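You operate a simulated robot arm through the tools that you are given. There is no shell and no other tool.

Carry out the task below with a simulated robot arm. There is one attempt and no reset: what you move stays moved.

## Task
Clip the green relay on the rail at mark 27 and the blue relay at mark 62.
Fine: they lie in the black tray; the keeper bar ends forward again. Where these are worked on the way, their far stop is far enough and under half their travel is too little: keeper bar.

The check looks at the end state, three seconds after you hand in, the way a careful person would. Anything else that was tipped, shoved, dropped, spilled or broken makes it a failure.

## Robot
A 7-joint arm with a fingered hand, fixed in place. Base frame: the origin is on the floor under the middle of its stand, x ahead of it, y to its left, z up; the work surface is at about z = 88.4. Units: cm, degrees, N and s.
It reaches about 108.9 cm from its shoulder. Its first joint turns from -149.0 to 149.0 degrees. Payload 3.5 kg.
The TCP is the grasp point between the finger pads, 3 cm short of the fingertips. In the tool frame z runs along the fingers and y along their closing line. The gripper opens to 10.4 cm; its body begins 3.5 cm behind the TCP. The gripper is a hand of 4 fingers: y runs from the thumb to the fingers, the wrist lies at [-1.5, -11, -18.6] in the tool frame, and closing takes about 1.5 s.
Orientation is that of the tool frame in the base frame, as a unit quaternion [x, y, z, w]. With the fingers straight down and the wrist toward the robot, the tool's x, y and z point along [0, 1, 0], [1, 0, 0] and [0, 0, -1] of the base frame.

## Interface
- The arm moves only by the tool play_rows. Its argument "targets" is a list of rows, each a list of 7 numbers: the shift along the base's x, y, z in units of 30 mm (1.0 is 30 mm), then the turn, a rotation vector about the base's x, y, z in units of 6 degrees (1.0 is 6 degrees), then the opening, from 0 (shut) to 1 (fully open). In form: [[x, y, z, rx, ry, rz, fingers], ...]. A call has 1 to 20 rows; each row shifts and turns the commanded pose from where the row before left it. A call with a number of a shift or a turn outside -1 to 1 is refused whole. Each row takes 0.2 s and may step no farther than 5 cm and 8.6 degrees from the row before; otherwise, or with a gripper value out of range, the whole call is refused. A pose out of reach is approached as far as the arm can. The call stops where the force on the tool passes 40 N (or 10 N more than at its start, if that is more) or the arm is blocked; 0.2 s more then pass. Each finger travels about 4.5 cm/s and halts on what it meets, pressing with about 34 N; the grip force reading is that of the motor and also rises with nothing between the fingers. The clock runs only during rows and for 0.2 s after the last one: add rows that do not move to give the fingers time. It gives the time, the measured TCP pose, the force on the tool (base axes), the opening and the grip force at its end, in the units of the frame above (readings bear some noise), with the torque about the TCP (base axes, N m) and any sound that the robot's microphone picked up.
- Cameras (640 x 400 px; columns grow to the right, rows downward): "scene" is fixed at [22.78, -50.71, 165.56]; the picture's right is [0.82, -0.57, 0.00], its down [-0.36, -0.52, -0.78] and it looks along [0.44, 0.64, -0.63] (base axes); focal length 327 px, centre (320, 200). "wrist" rides on the gripper at [6.1, -9.2, -13] in the tool frame; the picture's right is [-0.81, 0.28, -0.52], its down [-0.53, -0.71, 0.46] and it looks along [-0.24, 0.64, 0.72] (tool axes); focal length 275 px, centre (320, 200). There is no depth. A picture from a camera that has moved, and an enlarged one, comes with that camera's place and axes in the base frame and with its lens. The place of the scene camera against the robot may be out by one fixed shift of up to 2.5 cm in any direction.
- get_image(camera): a new picture of that camera. The clock stands still meanwhile.
- lift_body(by): slides the trunk up (or, below 0, down) by that many cm; the arm rides with it, the base frame stays. It gives what a move gives, with no picture.
- set_grasp(shape): the hand has 4 fingers and takes this shape, open, in about a second: jaw (thumb against the fingers, like two jaws); tri (thumb and two fingers); tip (a fingertip pinch); poke (one finger out to press); point (the index stretched); flat (the hand flat); cup (the hand cupped); fist (a fist). The gripper value then closes the fingers along that shape, each until it touches; the sizes above hold for jaw. It gives what a move gives, with no picture.
- close_up(camera, box): a new picture of the part [left, top, right, bottom] of that camera's present view, enlarged. The clock stands still meanwhile.
- job_done(): hands the job in; it is judged then, once.

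Places have to be worked out from the pictures, the camera data and where the tool is seen. Open the gripper and draw the arm clear of the work before you hand the job in, unless the task says otherwise.

The tools are called after "Emit:" as a command line: name --pt "numbers of a row" for each row, then --argument value for the rest, lists and objects as JSON in quotes. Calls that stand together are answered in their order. play_rows: Moves the arm, as the interface text tells. Its arguments: {"type":"object","properties":{"targets":{"type":"array","items":{"type":"array","items":{"type":"number"}}}},"required":["targets"]} The other tools are called the same way: lift_body (by) moves the trunk up or down; set_grasp (shape) gives the hand a shape; get_image (camera) takes a picture; close_up (camera, box) takes an enlarged picture of a part of a camera's view; job_done () hands the job in.

At the start:

```text
t: 0.0
tcp_pos: [54.27, 18.71, 120.18]
orientation: [0.707, 0.707, 0.0, 0.001]
force: [0.2, 0.8, -0.6]
ft_torque: [0.03, 0.02, -0.02]
width: 10.36
grip_force: 0.0
shape: jaw
trunk travel left (down, up): [-52.5, 18.5]
```

scene: 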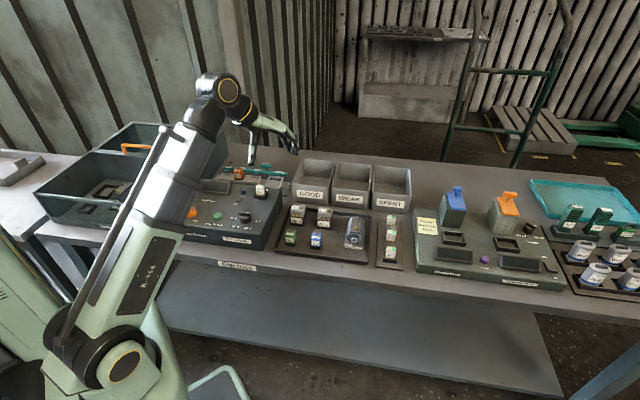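
wrist: 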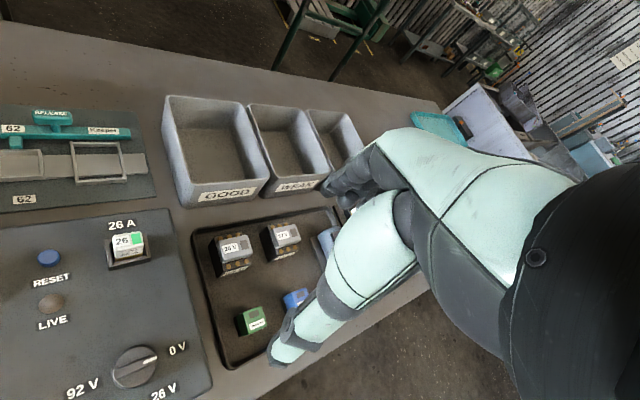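

I start by looking closer at the scene: the rail, keeper bar and the black tray with relays.

Emit:
close_up --camera "scene" --box '[170, 130, 330, 230]'

Emit:
close_up --camera "scene" --box '[260, 180, 420, 280]'

Emit:
close_up --camera "wrist" --box '[0, 80, 200, 220]'

Emit:
close_up --camera "wrist" --box '[180, 190, 380, 380]'

```text
4.00 times, centred on (250, 180) of scene
camera zoom: at [22.78, -50.71, 165.56], right [0.82, -0.57, 0.0], down [-0.36, -0.52, -0.78], along [0.44, 0.64, -0.63], focal length 1307 px, centre (600, 280)
```

zoom: 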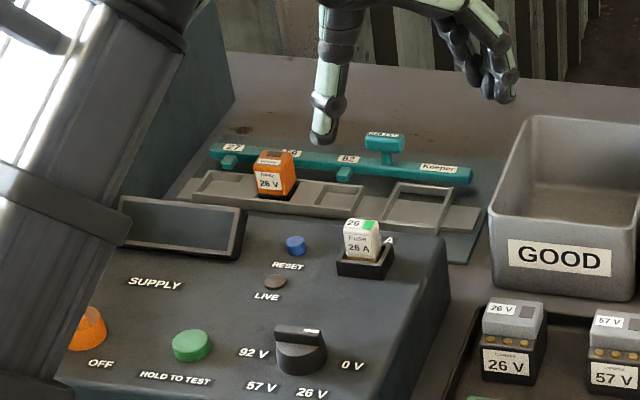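

```text
4.00 times, centred on (340, 230) of scene
camera zoom: at [22.78, -50.71, 165.56], right [0.82, -0.57, 0.0], down [-0.36, -0.52, -0.78], along [0.44, 0.64, -0.63], focal length 1307 px, centre (240, 80)
```

zoom: 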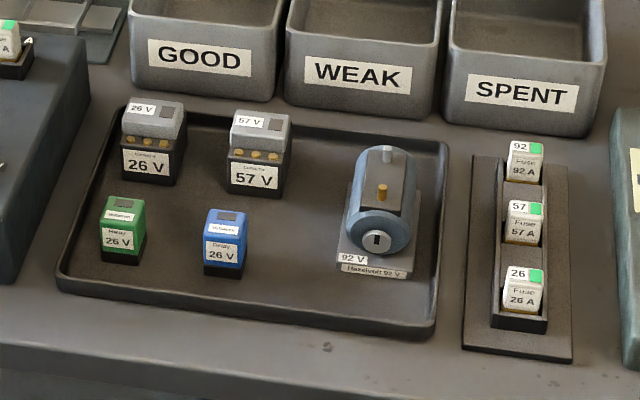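

```text
2.86 times, centred on (100, 150) of wrist
camera zoom: at [45.04, 24.79, 133.3], right [0.28, -0.81, 0.52], down [-0.71, -0.53, -0.46], along [0.64, -0.24, -0.72], focal length 786 px, centre (949, 343)
```

zoom: 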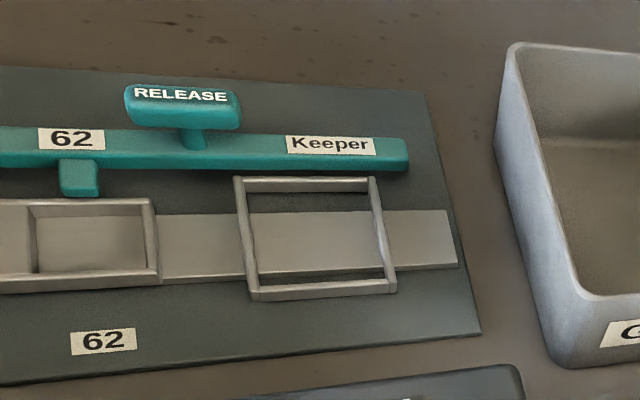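

```text
2.11 times, centred on (280, 285) of wrist
camera zoom: at [45.04, 24.79, 133.3], right [0.28, -0.81, 0.52], down [-0.71, -0.53, -0.46], along [0.64, -0.24, -0.72], focal length 580 px, centre (404, 21)
```

zoom: 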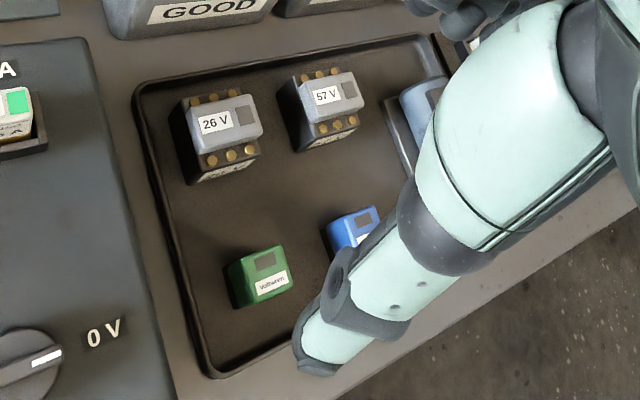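

The rail with the keeper bar sits at the back, roughly around (60, 55), turned about 45° to the base frame. I move the hand higher-left with a 45° turn to look at the rail with the wrist camera.

Emit:
play_rows --pt "0.11 0.47 0 0 0 0.9375 1" --pt "0.11 0.47 0 0 0 0.9375 1" --pt "0.11 0.47 0 0 0 0.9375 1" --pt "0.11 0.47 0 0 0 0.9375 1" --pt "0.11 0.47 0 0 0 0.9375 1" --pt "0.11 0.47 0 0 0 0.9375 1" --pt "0.11 0.47 0 0 0 0.9375 1" --pt "0.11 0.47 0 0 0 0.9375 1"

Emit:
get_image --camera "wrist"

Emit:
get_image --camera "scene"

```text
t: 1.8
tcp_pos: [56.8, 29.94, 120.22]
orientation: [0.382, 0.924, 0.0, 0.001]
force: [-0.6, 0.1, 0.9]
ft_torque: [0.01, -0.02, 0.0]
width: 10.35
grip_force: 0.0
shape: jaw
trunk travel left (down, up): [-52.5, 18.5]
```

```text
taken
camera wrist: at [46.02, 27.78, 133.27], right [0.77, -0.38, 0.52], down [-0.13, -0.88, -0.46], along [0.63, 0.28, -0.72], focal length 275 px, centre (320, 200)
```

wrist: 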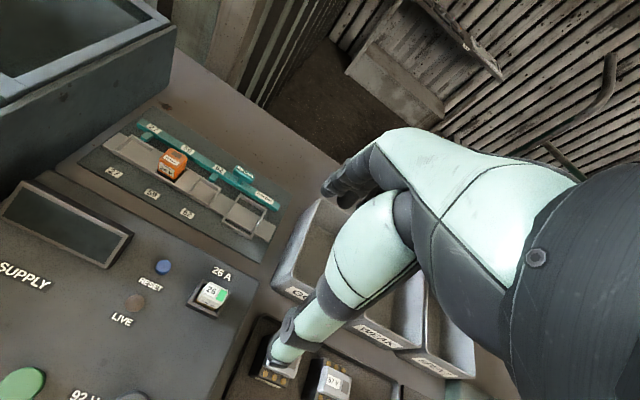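

```text
taken
```

scene: 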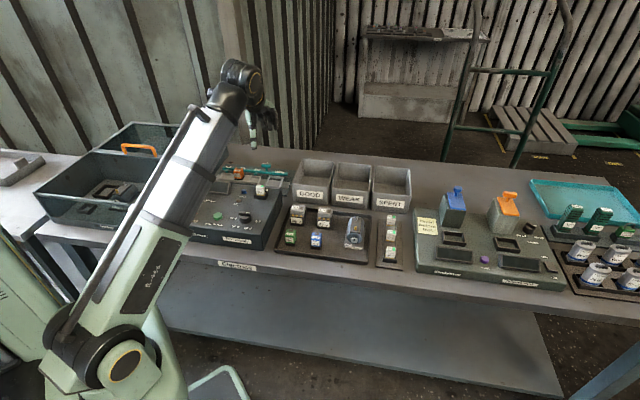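

Now the rail with all its marks is in view; I enlarge it.

Emit:
close_up --camera "wrist" --box '[70, 105, 300, 265]'

Emit:
close_up --camera "wrist" --box '[180, 160, 290, 240]'

Emit:
close_up --camera "scene" --box '[210, 150, 300, 205]'

```text
2.50 times, centred on (185, 185) of wrist
camera zoom: at [46.02, 27.78, 133.27], right [0.77, -0.38, 0.52], down [-0.13, -0.88, -0.46], along [0.63, 0.28, -0.72], focal length 688 px, centre (658, 238)
```

zoom: 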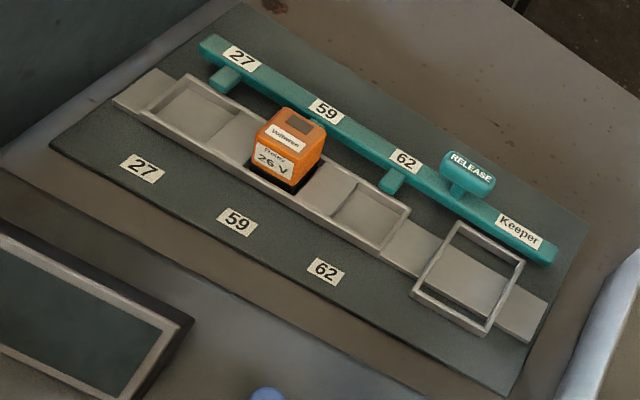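

```text
5.00 times, centred on (235, 200) of wrist
camera zoom: at [46.02, 27.78, 133.27], right [0.77, -0.38, 0.52], down [-0.13, -0.88, -0.46], along [0.63, 0.28, -0.72], focal length 1376 px, centre (745, 200)
```

zoom: 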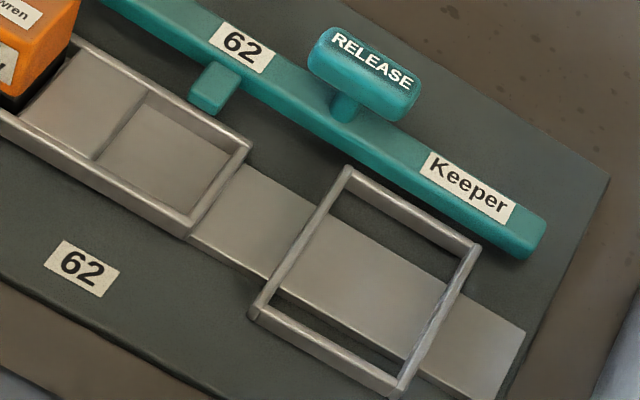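

```text
7.11 times, centred on (255, 178) of scene
camera zoom: at [22.78, -50.71, 165.56], right [0.82, -0.57, 0.0], down [-0.36, -0.52, -0.78], along [0.44, 0.64, -0.63], focal length 2323 px, centre (782, 360)
```

zoom: 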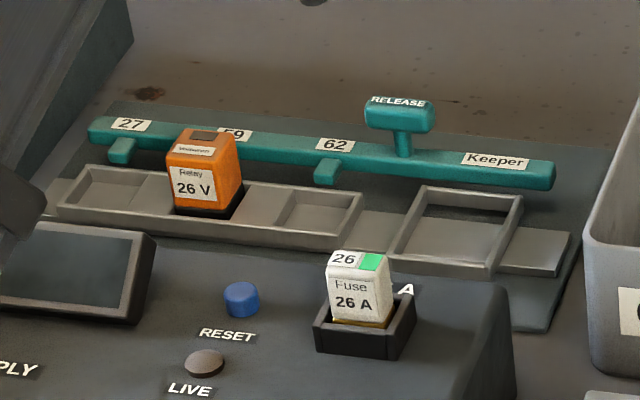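

The pockets for 27 and 62 are empty, 59 holds an orange relay; the keeper bar (z≈94) runs along the back with its lugs. I move closer and lower to see how the lugs stand relative to the frame.

Emit:
play_rows --pt "0.347 0.673 -0.813 0 0 0 1" --pt "0.347 0.673 -0.813 0 0 0 1" --pt "0.347 0.673 -0.813 0 0 0 1" --pt "0.347 0.673 -0.813 0 0 0 1" --pt "0.347 0.673 -0.813 0 0 0 1"

Emit:
get_image --camera "wrist"

Emit:
close_up --camera "wrist" --box '[80, 100, 320, 250]'

Emit:
close_up --camera "scene" --box '[190, 90, 330, 220]'

```text
t: 3.0
tcp_pos: [62.21, 40.05, 107.99]
orientation: [0.384, 0.923, 0.0, 0.0]
force: [-0.3, 0.3, 0.0]
ft_torque: [-0.01, -0.01, 0.02]
width: 10.37
grip_force: 0.1
shape: jaw
trunk travel left (down, up): [-52.5, 18.5]
```

```text
taken
camera wrist: at [51.35, 37.94, 121.12], right [0.77, -0.38, 0.52], down [-0.13, -0.88, -0.46], along [0.63, 0.28, -0.72], focal length 275 px, centre (320, 200)
```

wrist: 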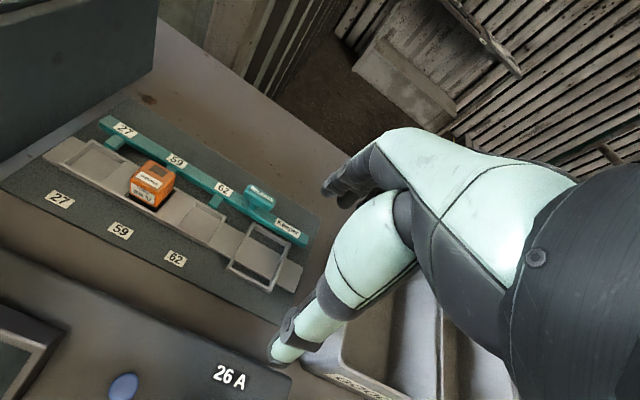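

```text
2.67 times, centred on (200, 175) of wrist
camera zoom: at [51.35, 37.94, 121.12], right [0.77, -0.38, 0.52], down [-0.13, -0.88, -0.46], along [0.63, 0.28, -0.72], focal length 734 px, centre (640, 267)
```

zoom: 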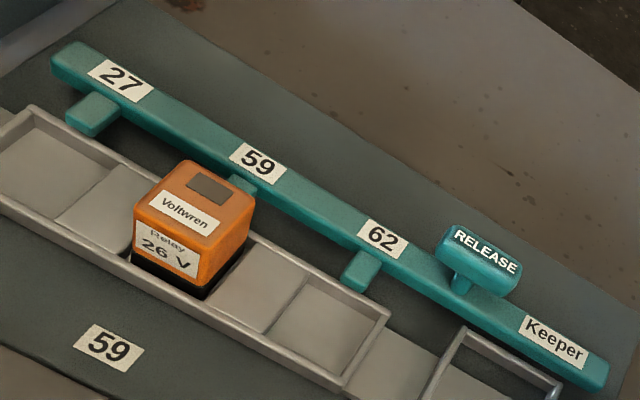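

```text
3.08 times, centred on (260, 155) of scene
camera zoom: at [22.78, -50.71, 165.56], right [0.82, -0.57, 0.0], down [-0.36, -0.52, -0.78], along [0.44, 0.64, -0.63], focal length 1005 px, centre (505, 338)
```

zoom: 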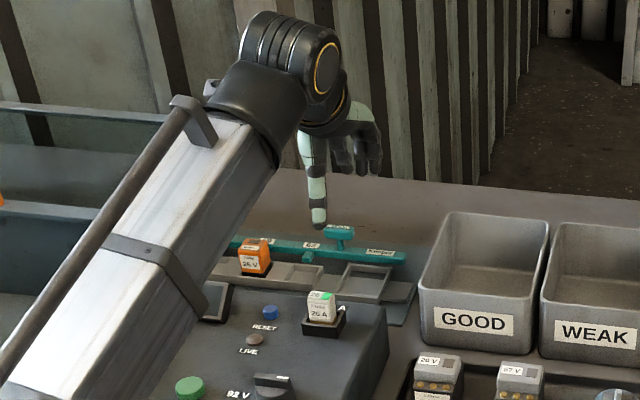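

The lugs look close to the frame's rear wall. I enlarge further to measure where the lug tips are relative to the pockets.

Emit:
close_up --camera "wrist" --box '[180, 170, 260, 220]'

Emit:
close_up --camera "wrist" --box '[70, 105, 150, 155]'

Emit:
close_up --camera "wrist" --box '[120, 145, 200, 215]'

Emit:
close_up --camera "wrist" --box '[230, 170, 320, 300]'

```text
8.00 times, centred on (220, 195) of wrist
camera zoom: at [51.35, 37.94, 121.12], right [0.77, -0.38, 0.52], down [-0.13, -0.88, -0.46], along [0.63, 0.28, -0.72], focal length 2202 px, centre (1120, 240)
```

zoom: 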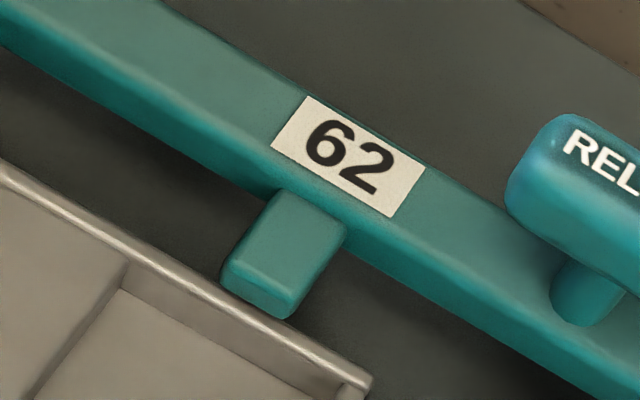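

```text
8.00 times, centred on (110, 130) of wrist
camera zoom: at [51.35, 37.94, 121.12], right [0.77, -0.38, 0.52], down [-0.13, -0.88, -0.46], along [0.63, 0.28, -0.72], focal length 2202 px, centre (2000, 760)
```

zoom: 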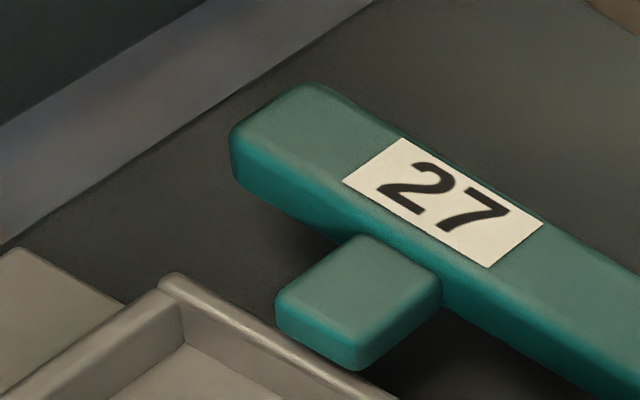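

```text
5.71 times, centred on (160, 180) of wrist
camera zoom: at [51.35, 37.94, 121.12], right [0.77, -0.38, 0.52], down [-0.13, -0.88, -0.46], along [0.63, 0.28, -0.72], focal length 1573 px, centre (1234, 314)
```

zoom: 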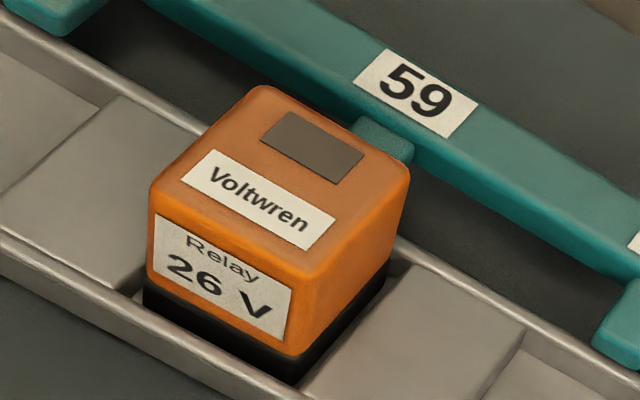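

```text
3.08 times, centred on (275, 235) of wrist
camera zoom: at [51.35, 37.94, 121.12], right [0.77, -0.38, 0.52], down [-0.13, -0.88, -0.46], along [0.63, 0.28, -0.72], focal length 847 px, centre (458, 92)
```

zoom: 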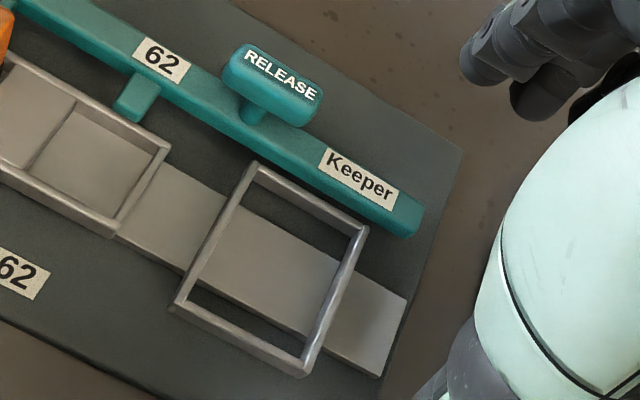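

The oblique view leaves the lug heights ambiguous. I move so the wrist camera stands directly above the rail (that ray lies in the lower left of its picture) to judge lug-to-pocket distance without parallax.

Emit:
play_rows --pt "0.653 0.75 0.1 0 0 0 1" --pt "0.653 0.75 0.1 0 0 0 1" --pt "0.653 0.75 0 0 0 0 1" --pt "0.653 0.75 0 0 0 0 1" --pt "0.653 0.75 0 0 0 0 1"

Emit:
get_image --camera "wrist"

Emit:
close_up --camera "wrist" --box '[0, 200, 260, 400]'

Emit:
get_image --camera "scene"

```text
t: 4.2
tcp_pos: [71.88, 51.59, 108.52]
orientation: [0.382, 0.924, -0.001, 0.0]
force: [-0.3, 0.1, -0.2]
ft_torque: [0.0, 0.0, -0.01]
width: 10.38
grip_force: 0.1
shape: jaw
trunk travel left (down, up): [-52.5, 18.5]
```

```text
taken
camera wrist: at [61.08, 49.35, 121.61], right [0.77, -0.38, 0.52], down [-0.13, -0.88, -0.46], along [0.63, 0.28, -0.72], focal length 275 px, centre (320, 200)
```

wrist: 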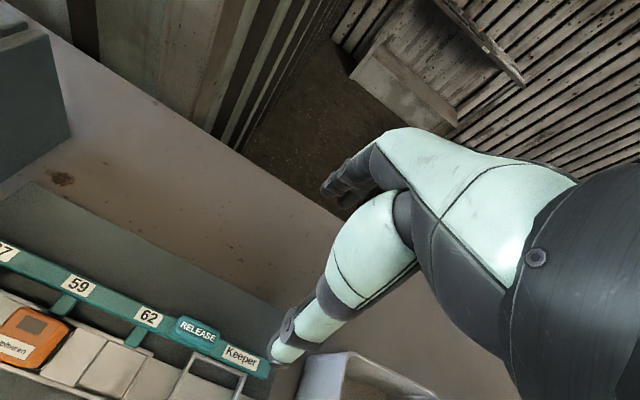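

```text
2.00 times, centred on (130, 300) of wrist
camera zoom: at [61.08, 49.35, 121.61], right [0.77, -0.38, 0.52], down [-0.13, -0.88, -0.46], along [0.63, 0.28, -0.72], focal length 551 px, centre (700, 0)
```

zoom: 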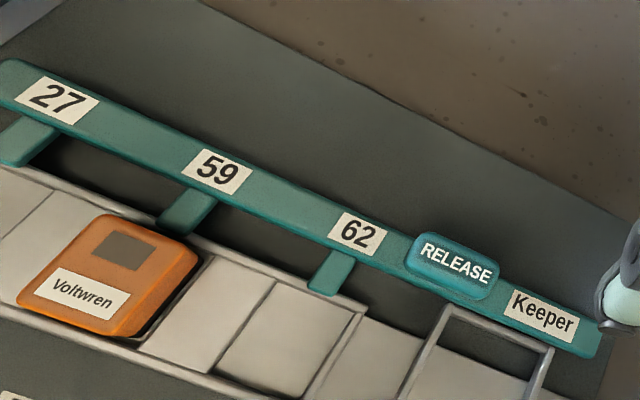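

```text
taken
```

scene: 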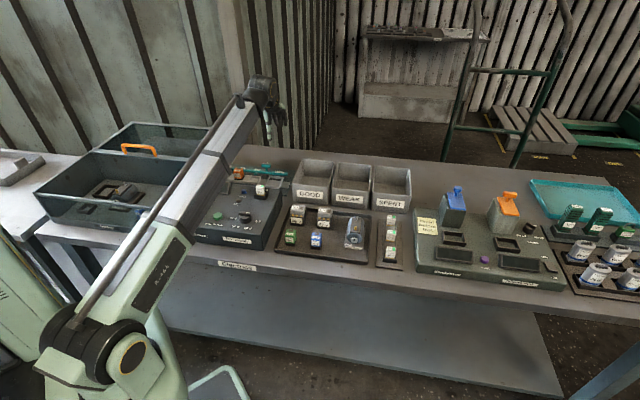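

Overhead, the lug tips stand right behind the orange relay's back face, so the bar is in its forward position; bar top z≈92, T-handle top at about (66.3, 50.1, 94.9), rail at 45°. I move the open hand above the handle, staying clear at z=100.

Emit:
play_rows --pt "-0.465 -0.124 -0.708 0 0 0 1" --pt "-0.465 -0.124 -0.708 0 0 0 1" --pt "-0.465 -0.124 -0.708 0 0 0 1" --pt "-0.465 -0.124 -0.708 0 0 0 1"

Emit:
get_image --camera "wrist"

Emit:
close_up --camera "scene" --box '[210, 90, 330, 210]'

```text
t: 5.2
tcp_pos: [66.24, 49.78, 100.1]
orientation: [0.384, 0.924, 0.0, 0.0]
force: [-0.4, 1.1, -0.4]
ft_torque: [0.04, -0.02, -0.02]
width: 10.39
grip_force: 0.0
shape: jaw
trunk travel left (down, up): [-52.5, 18.5]
```

```text
taken
camera wrist: at [55.47, 47.65, 113.14], right [0.77, -0.38, 0.52], down [-0.13, -0.88, -0.46], along [0.63, 0.28, -0.72], focal length 275 px, centre (320, 200)
```

wrist: 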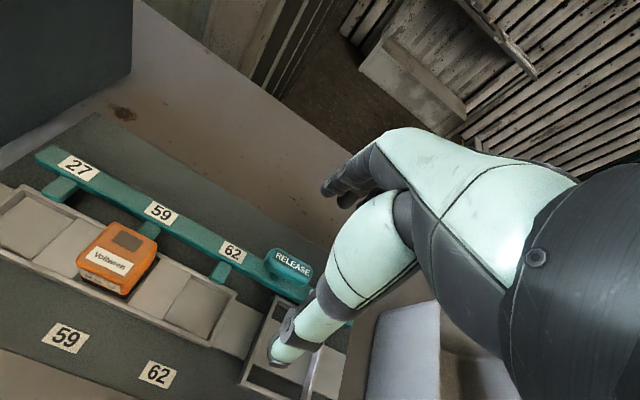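

```text
3.33 times, centred on (270, 150) of scene
camera zoom: at [22.78, -50.71, 165.56], right [0.82, -0.57, 0.0], down [-0.36, -0.52, -0.78], along [0.44, 0.64, -0.63], focal length 1089 px, centre (487, 367)
```

zoom: 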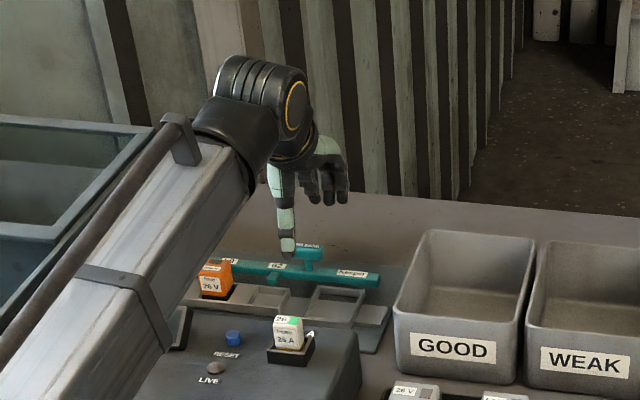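

The handle reads at (66.3, 50.05, 94.9), centred under the open hand. I descend to z≈95.3 and close part way to cage the handle.

Emit:
play_rows --pt "0.02 0.05 -0.55 0 0 0 1" --pt "0.02 0.05 -0.55 0 0 0 1" --pt "0 0 -0.5 0 0 0 1" --pt "0 0 0 0 0 0 0.6" --pt "0 0 0 0 0 0 0.3" --pt "0 0 0 0 0 0 0.25" --pt "0 0 0 0 0 0 0.25" --pt "0 0 0 0 0 0 0.25" --pt "0 0 0 0 0 0 0.25"

Emit:
get_image --camera "wrist"

Emit:
close_up --camera "scene" --box '[210, 110, 310, 200]'

```text
t: 7.2
tcp_pos: [66.53, 50.15, 95.27]
orientation: [0.383, 0.924, -0.001, 0.0]
force: [-0.8, 1.0, 0.0]
ft_torque: [0.0, 0.0, 0.01]
width: 2.68
grip_force: 0.1
shape: jaw
trunk travel left (down, up): [-52.5, 18.5]
```

```text
taken
camera wrist: at [55.65, 48.02, 108.42], right [0.77, -0.38, 0.52], down [-0.13, -0.88, -0.46], along [0.63, 0.28, -0.72], focal length 275 px, centre (320, 200)
```

wrist: 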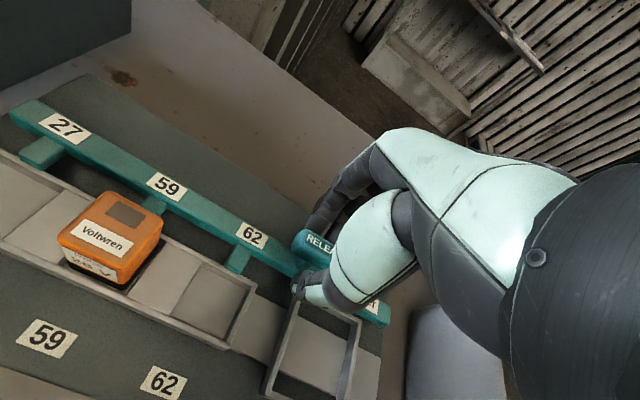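

```text
4.44 times, centred on (260, 155) of scene
camera zoom: at [22.78, -50.71, 165.56], right [0.82, -0.57, 0.0], down [-0.36, -0.52, -0.78], along [0.44, 0.64, -0.63], focal length 1452 px, centre (587, 400)
```

zoom: 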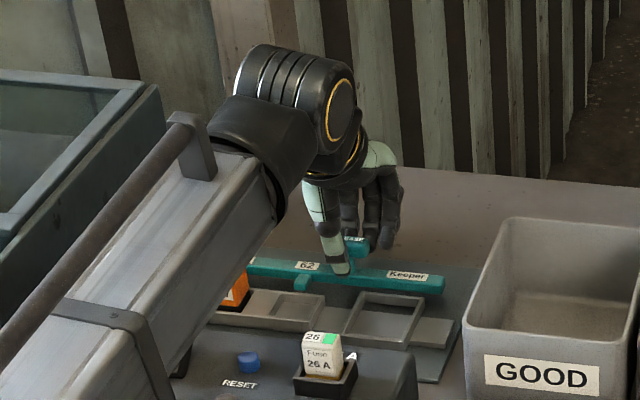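

The handle is caged between thumb and fingers (2.7 cm opening). I push it back along +v (x and y equally), in small steps, watching the force.

Emit:
play_rows --pt "0.1 0.1 0 0 0 0 0.25" --pt "0.1 0.1 0 0 0 0 0.25" --pt "0.1 0.1 0 0 0 0 0.25" --pt "0.1 0.1 0 0 0 0 0.25" --pt "0 0 0 0 0 0 0.25"

Emit:
get_image --camera "wrist"

```text
t: 8.4
tcp_pos: [67.62, 51.29, 95.19]
orientation: [0.383, 0.924, 0.001, 0.001]
force: [0.1, -0.5, 0.3]
ft_torque: [0.0, -0.03, 0.02]
width: 2.62
grip_force: 0.1
shape: jaw
trunk travel left (down, up): [-52.5, 18.5]
```

```text
taken
camera wrist: at [56.76, 49.17, 108.37], right [0.77, -0.38, 0.52], down [-0.13, -0.88, -0.46], along [0.63, 0.28, -0.72], focal length 275 px, centre (320, 200)
```

wrist: 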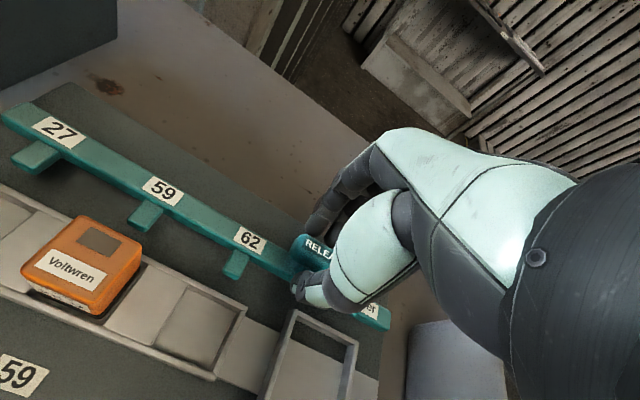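

The bar slides back with little force; the lugs now stand off the frame. I keep pushing to the far stop.

Emit:
play_rows --pt "0.1 0.1 0 0 0 0 0.25" --pt "0.1 0.1 0 0 0 0 0.25" --pt "0.1 0.1 0 0 0 0 0.25" --pt "0.1 0.1 0 0 0 0 0.25" --pt "0 0 0 0 0 0 0.25"

Emit:
get_image --camera "wrist"

```text
t: 9.6
tcp_pos: [68.79, 52.47, 95.3]
orientation: [0.383, 0.924, 0.0, 0.0]
force: [-1.5, 0.1, -0.9]
ft_torque: [-0.02, 0.03, 0.03]
width: 2.62
grip_force: 0.1
shape: jaw
trunk travel left (down, up): [-52.5, 18.5]
```

```text
taken
camera wrist: at [58.0, 50.37, 108.46], right [0.77, -0.38, 0.52], down [-0.13, -0.88, -0.46], along [0.63, 0.28, -0.72], focal length 275 px, centre (320, 200)
```

wrist: 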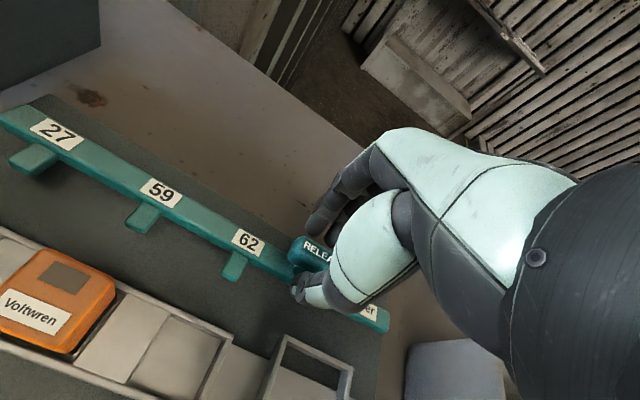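

Still moving freely (about 3 cm back so far minus slack). I continue toward the far stop.

Emit:
play_rows --pt "0.1 0.1 0 0 0 0 0.25" --pt "0.1 0.1 0 0 0 0 0.25" --pt "0.1 0.1 0 0 0 0 0.25" --pt "0.1 0.1 0 0 0 0 0.25" --pt "0 0 0 0 0 0 0.25"

Emit:
get_image --camera "wrist"

```text
t: 10.8
tcp_pos: [69.87, 53.64, 95.36]
orientation: [0.382, 0.924, 0.001, -0.001]
force: [-8.1, -7.3, 2.9]
ft_torque: [-0.18, 0.21, -0.02]
width: 3.25
grip_force: 0.1
shape: jaw
trunk travel left (down, up): [-52.5, 18.5]
```

```text
taken
camera wrist: at [59.05, 51.44, 108.51], right [0.77, -0.38, 0.52], down [-0.13, -0.88, -0.46], along [0.63, 0.28, -0.72], focal length 275 px, centre (320, 200)
```

wrist: 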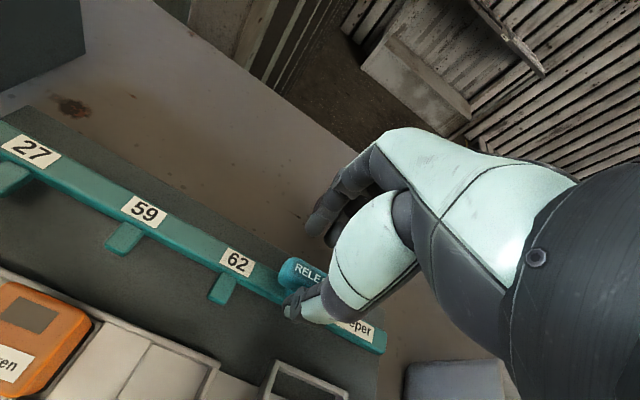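

The reaction of about 11 N along −v and the thumb being pushed open show the far stop is reached. I open the hand and rise, then check that the bar stays back.

Emit:
play_rows --pt "-0.03 -0.03 0 0 0 0 0.35" --pt "0 0 0 0 0 0 0.6" --pt "0 0 0 0 0 0 0.8" --pt "0 0 0 0 0 0 0.8" --pt "0 0 0 0 0 0 0.8" --pt "0 0 0.6 0 0 0 0.8" --pt "0 0 0.8 0 0 0 1" --pt "0 0 0.8 0 0 0 1" --pt "0 0 0.8 0 0 0 1"

Emit:
get_image --camera "wrist"

Emit:
close_up --camera "scene" --box '[200, 120, 320, 210]'

```text
t: 12.8
tcp_pos: [69.84, 53.69, 104.35]
orientation: [0.382, 0.924, 0.0, -0.001]
force: [0.3, -0.1, -0.7]
ft_torque: [-0.02, -0.04, -0.01]
width: 10.35
grip_force: 0.0
shape: jaw
trunk travel left (down, up): [-52.5, 18.5]
```

```text
taken
camera wrist: at [59.04, 51.48, 117.4], right [0.77, -0.38, 0.52], down [-0.13, -0.88, -0.46], along [0.63, 0.28, -0.72], focal length 275 px, centre (320, 200)
```

wrist: 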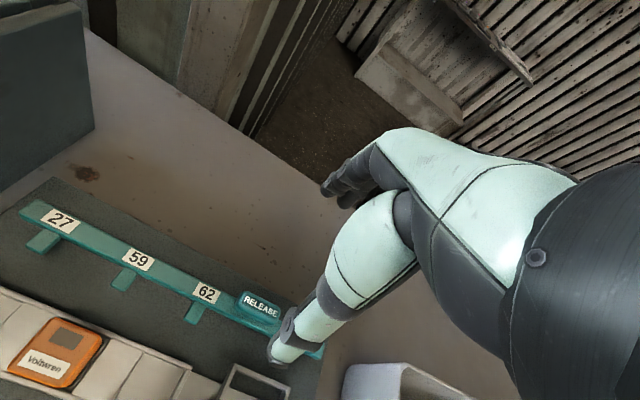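

```text
4.44 times, centred on (260, 165) of scene
camera zoom: at [22.78, -50.71, 165.56], right [0.82, -0.57, 0.0], down [-0.36, -0.52, -0.78], along [0.44, 0.64, -0.63], focal length 1452 px, centre (587, 356)
```

zoom: 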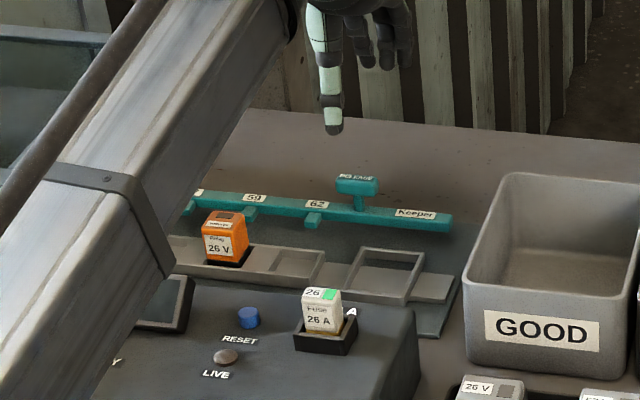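

The bar stays at its far stop (handle moved about 2.9 cm back). Next I rise and move over the black tray for an overhead look at the relays.

Emit:
play_rows --pt "0 -0.3 0.9 0 0 0 1" --pt "0 -0.6 0.9 0 0 0 1" --pt "-0.05 -0.9 0.9 0 0 0 1" --pt "-0.1 -0.95 0.6 0 0 0 1" --pt "-0.1 -0.98 0.3 0 0 0 1" --pt "-0.1 -0.98 0 0 0 0 1" --pt "-0.1 -0.98 0 0 0 0 1" --pt "-0.1 -0.98 0 0 0 0 1" --pt "-0.1 -0.98 0 0 0 0 1" --pt "-0.1 -0.98 0 0 0 0 1" --pt "-0.1 -0.98 0 0 0 0 1" --pt "-0.1 -0.98 0 0 0 0 1" --pt "-0.1 -0.98 0 0 0 0 1" --pt "-0.1 -0.98 0 0 0 0 1"

Emit:
get_image --camera "wrist"

Emit:
get_image --camera "scene"

```text
t: 15.8
tcp_pos: [66.52, 16.02, 115.03]
orientation: [0.383, 0.924, 0.0, 0.001]
force: [0.4, 0.7, 0.2]
ft_torque: [0.02, 0.01, 0.02]
width: 10.36
grip_force: 0.0
shape: jaw
trunk travel left (down, up): [-52.5, 18.5]
```

```text
taken
camera wrist: at [55.71, 13.8, 128.13], right [0.77, -0.38, 0.52], down [-0.13, -0.88, -0.46], along [0.63, 0.28, -0.72], focal length 275 px, centre (320, 200)
```

wrist: 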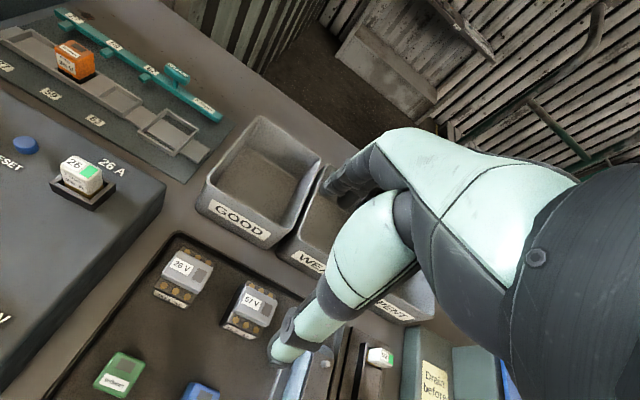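

```text
taken
```

scene: 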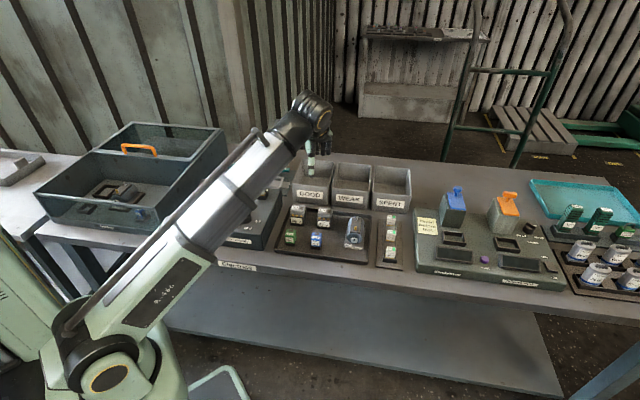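

The relays are at the lower edge of the picture; I shift back 5 cm in −v so both come fully into view.

Emit:
play_rows --pt "-0.6 -0.6 0 0 0 0 1" --pt "-0.6 -0.6 0 0 0 0 1"

Emit:
close_up --camera "wrist" --box '[60, 220, 310, 400]'

Emit:
close_up --camera "scene" --box '[270, 195, 380, 260]'

```text
t: 16.4
tcp_pos: [62.78, 12.33, 115.15]
orientation: [0.383, 0.924, 0.0, 0.0]
force: [0.3, -1.1, -0.1]
ft_torque: [-0.02, -0.01, 0.01]
width: 10.36
grip_force: 0.1
shape: jaw
trunk travel left (down, up): [-52.5, 18.5]
```

```text
2.22 times, centred on (185, 310) of wrist
camera zoom: at [51.97, 10.18, 128.23], right [0.77, -0.38, 0.52], down [-0.13, -0.88, -0.46], along [0.63, 0.28, -0.72], focal length 612 px, centre (620, -44)
```

zoom: 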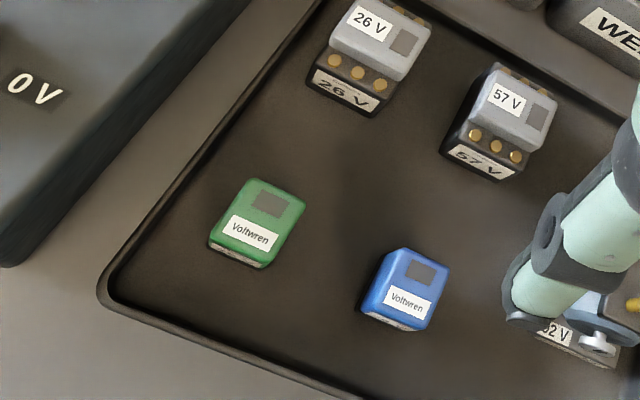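

```text
5.82 times, centred on (325, 228) of scene
camera zoom: at [22.78, -50.71, 165.56], right [0.82, -0.57, 0.0], down [-0.36, -0.52, -0.78], along [0.44, 0.64, -0.63], focal length 1901 px, centre (291, 40)
```

zoom: 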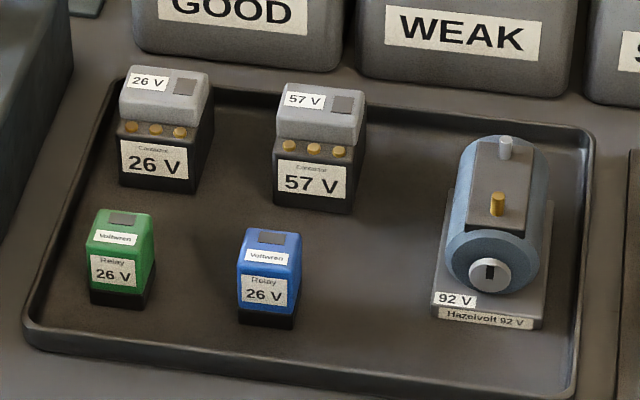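

Green relay top is at about (55.3, 13.9), blue at about (61.0, 8.4), both label-forward like the orange one. The pockets are close to the orange relay, so I try the narrower three-finger shape and look at it.

Emit:
set_grasp --shape "tri"

Emit:
get_image --camera "wrist"

Emit:
close_up --camera "scene" --box '[260, 80, 360, 180]'

```text
t: 17.3
tcp_pos: [62.87, 12.4, 115.17]
orientation: [0.383, 0.924, 0.0, 0.001]
force: [-0.4, -0.3, -0.5]
ft_torque: [0.0, 0.01, 0.01]
width: 10.36
grip_force: 0.1
shape: tri
trunk travel left (down, up): [-52.5, 18.5]
```

```text
taken
camera wrist: at [52.04, 10.22, 128.22], right [0.77, -0.38, 0.52], down [-0.13, -0.88, -0.46], along [0.63, 0.28, -0.72], focal length 275 px, centre (320, 200)
```

wrist: 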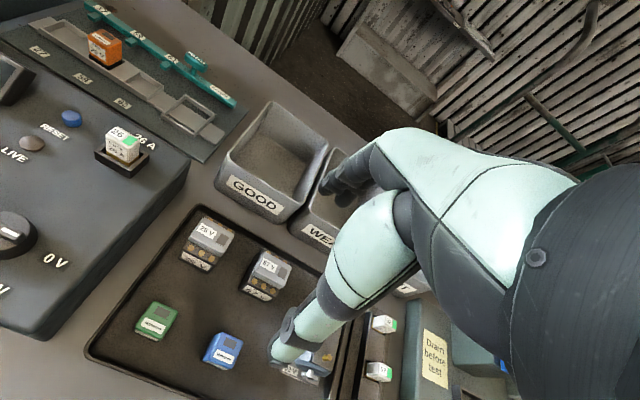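

```text
4.00 times, centred on (310, 130) of scene
camera zoom: at [22.78, -50.71, 165.56], right [0.82, -0.57, 0.0], down [-0.36, -0.52, -0.78], along [0.44, 0.64, -0.63], focal length 1307 px, centre (360, 480)
```

zoom: 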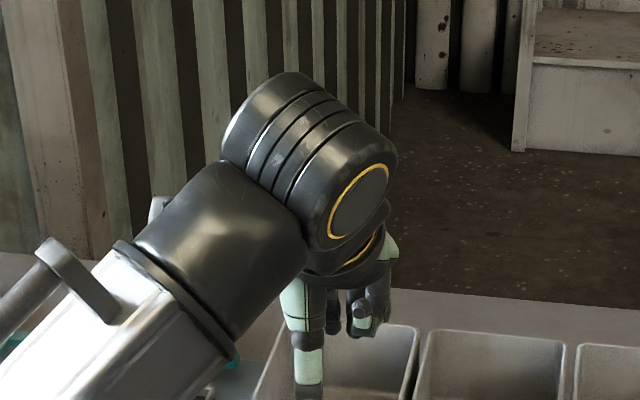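

In the tri shape only thumb plus two fingers reach down and the others stay curled high. The green relay's label triangulates to (54.8, 13.45, 92.85), so top z≈92.85 and centre about (55.3, 13.9). I move above it with a narrower opening and recheck.

Emit:
play_rows --pt "-0.5 0.1 -0.9 0 0 0 0.65" --pt "-0.5 0.1 -0.9 0 0 0 0.65" --pt "-0.5 0.1 -0.9 0 0 0 0.65" --pt "-0.5 0.1 -0.9 0 0 0 0.65" --pt "-0.5 0.1 -0.9 0 0 0 0.65" --pt "0 0 0 0 0 0 0.65"

Emit:
get_image --camera "wrist"

Emit:
close_up --camera "wrist" --box '[180, 180, 380, 400]'

Emit:
close_up --camera "scene" --box '[240, 150, 360, 260]'

```text
t: 18.7
tcp_pos: [55.4, 13.85, 101.67]
orientation: [0.383, 0.924, 0.0, 0.0]
force: [0.2, -0.2, 0.7]
ft_torque: [0.01, 0.01, 0.02]
width: 6.79
grip_force: 0.0
shape: tri
trunk travel left (down, up): [-52.5, 18.5]
```

```text
taken
camera wrist: at [44.53, 11.8, 114.77], right [0.77, -0.38, 0.52], down [-0.13, -0.88, -0.46], along [0.63, 0.28, -0.72], focal length 275 px, centre (320, 200)
```

wrist: 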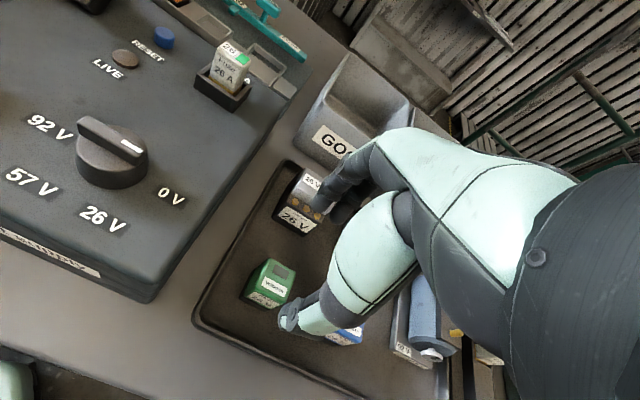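

```text
1.82 times, centred on (280, 290) of wrist
camera zoom: at [44.53, 11.8, 114.77], right [0.77, -0.38, 0.52], down [-0.13, -0.88, -0.46], along [0.63, 0.28, -0.72], focal length 500 px, centre (393, 36)
```

zoom: 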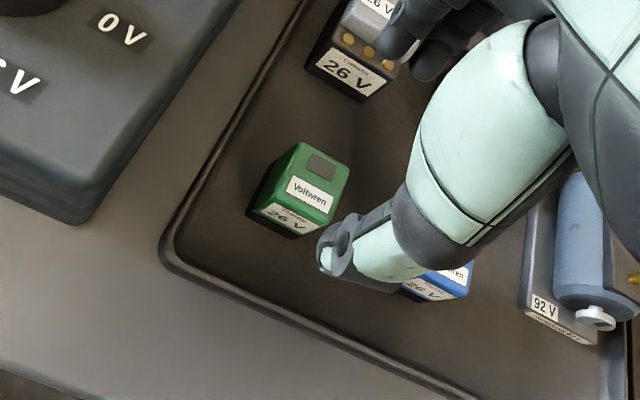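

```text
3.64 times, centred on (300, 205) of scene
camera zoom: at [22.78, -50.71, 165.56], right [0.82, -0.57, 0.0], down [-0.36, -0.52, -0.78], along [0.44, 0.64, -0.63], focal length 1188 px, centre (393, 182)
```

zoom: 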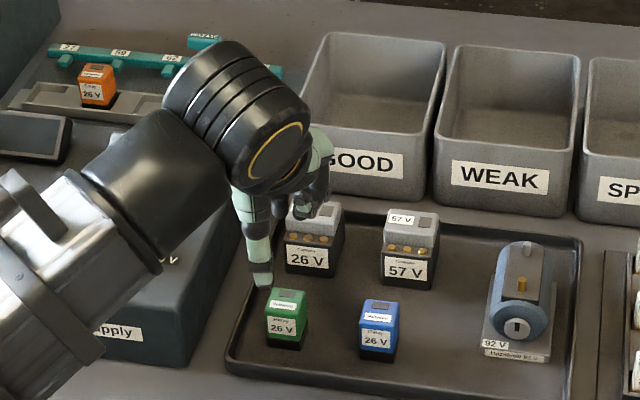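

The TCP sits centred over the green relay. The fingers' back side is near the 26 V contactor, so I narrow the opening to about 5 cm first, and descend only part way to check clearance.

Emit:
play_rows --pt "0 0 -0.3 0 0 0 0.5" --pt "0 0 -0.5 0 0 0 0.5" --pt "0 0 -0.5 0 0 0 0.5" --pt "0 0 0 0 0 0 0.5"

Emit:
close_up --camera "wrist" --box '[180, 100, 420, 360]'

Emit:
close_up --camera "scene" --box '[260, 170, 360, 260]'

```text
t: 19.7
tcp_pos: [55.16, 13.95, 97.68]
orientation: [0.383, 0.924, 0.0, 0.001]
force: [-0.6, 0.4, 0.5]
ft_torque: [-0.01, -0.01, -0.02]
width: 5.26
grip_force: 0.2
shape: tri
trunk travel left (down, up): [-52.5, 18.5]
```

```text
1.54 times, centred on (300, 230) of wrist
camera zoom: at [44.47, 11.77, 110.87], right [0.77, -0.38, 0.52], down [-0.13, -0.88, -0.46], along [0.63, 0.28, -0.72], focal length 424 px, centre (351, 154)
```

zoom: 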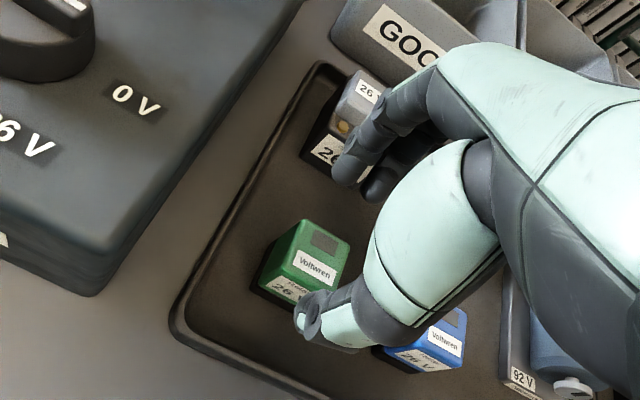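

```text
4.44 times, centred on (310, 215) of scene
camera zoom: at [22.78, -50.71, 165.56], right [0.82, -0.57, 0.0], down [-0.36, -0.52, -0.78], along [0.44, 0.64, -0.63], focal length 1452 px, centre (364, 133)
```

zoom: 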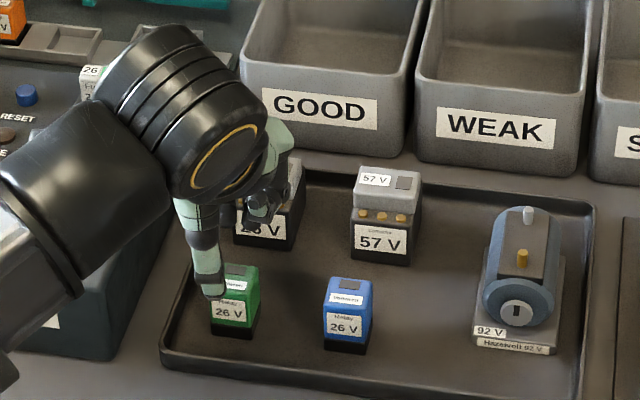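

Fingertips straddle the green relay and the contactor looks about 1 cm clear. I descend to TCP z≈93.7 (tips ≈90.7) with a slightly narrower opening, without closing yet.

Emit:
play_rows --pt "0 0 0 0 0 0 0.46" --pt "0 0 -0.45 0 0 0 0.46" --pt "0 0 -0.45 0 0 0 0.46" --pt "0 0 -0.43 0 0 0 0.46" --pt "0 0 0 0 0 0 0.46"

Emit:
close_up --camera "wrist" --box '[180, 100, 420, 360]'

Emit:
close_up --camera "scene" --box '[260, 180, 350, 260]'

```text
t: 20.9
tcp_pos: [55.34, 13.97, 93.71]
orientation: [0.382, 0.924, 0.0, 0.0]
force: [0.5, 0.0, 0.1]
ft_torque: [0.0, 0.01, 0.03]
width: 4.82
grip_force: 0.0
shape: tri
trunk travel left (down, up): [-52.5, 18.5]
```

```text
1.54 times, centred on (300, 230) of wrist
camera zoom: at [44.51, 11.76, 106.84], right [0.77, -0.38, 0.52], down [-0.13, -0.88, -0.46], along [0.63, 0.28, -0.72], focal length 424 px, centre (351, 154)
```

zoom: 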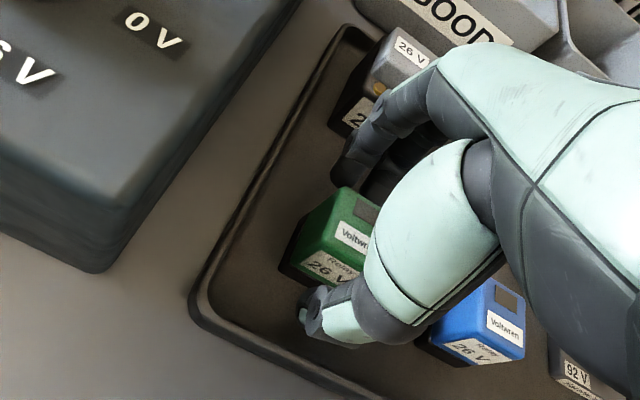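

```text
5.00 times, centred on (305, 220) of scene
camera zoom: at [22.78, -50.71, 165.56], right [0.82, -0.57, 0.0], down [-0.36, -0.52, -0.78], along [0.44, 0.64, -0.63], focal length 1633 px, centre (395, 100)
```

zoom: 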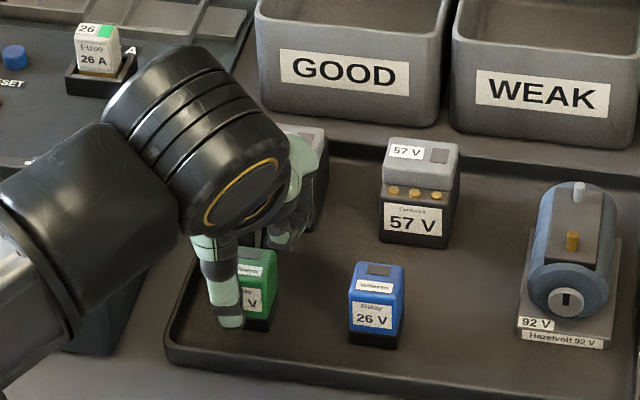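

Thumb in front and fingers behind the green relay, no contact forces. I close to grip.

Emit:
play_rows --pt "0 0 0 0 0 0 0.35" --pt "0 0 0 0 0 0 0.28" --pt "0 0 0 0 0 0 0.2" --pt "0 0 0 0 0 0 0.15" --pt "0 0 0 0 0 0 0.15" --pt "0 0 0 0 0 0 0.15" --pt "0 0 0 0 0 0 0.15"

Emit:
close_up --camera "wrist" --box '[180, 100, 420, 360]'

Emit:
close_up --camera "scene" --box '[260, 180, 350, 260]'

```text
t: 22.5
tcp_pos: [55.28, 13.87, 93.79]
orientation: [0.383, 0.924, -0.001, 0.0]
force: [0.1, 0.5, 0.2]
ft_torque: [0.01, 0.01, -0.02]
width: 2.41
grip_force: 33.9
shape: tri
trunk travel left (down, up): [-52.5, 18.5]
```

```text
1.54 times, centred on (300, 230) of wrist
camera zoom: at [44.51, 11.76, 106.85], right [0.77, -0.38, 0.52], down [-0.13, -0.88, -0.46], along [0.63, 0.28, -0.72], focal length 424 px, centre (351, 154)
```

zoom: 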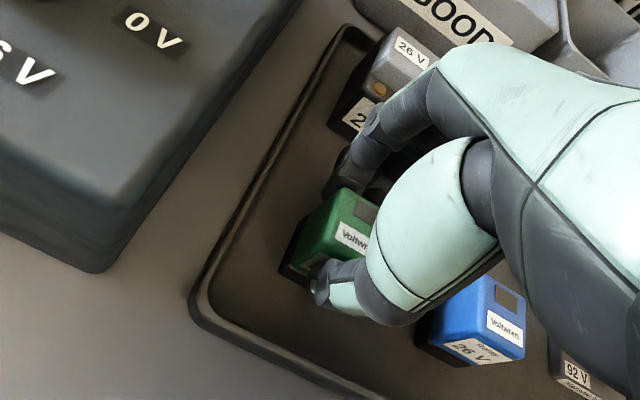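

```text
5.00 times, centred on (305, 220) of scene
camera zoom: at [22.78, -50.71, 165.56], right [0.82, -0.57, 0.0], down [-0.36, -0.52, -0.78], along [0.44, 0.64, -0.63], focal length 1633 px, centre (395, 100)
```

zoom: 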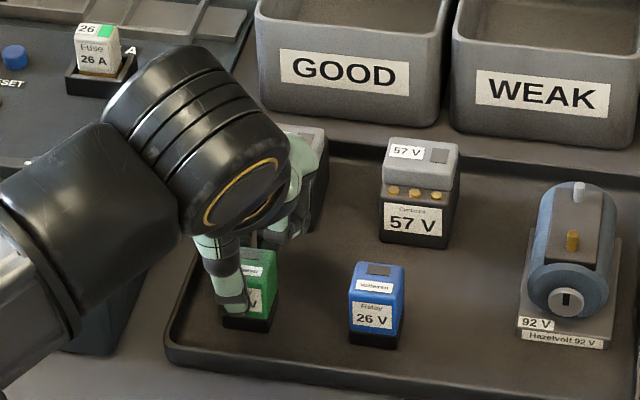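

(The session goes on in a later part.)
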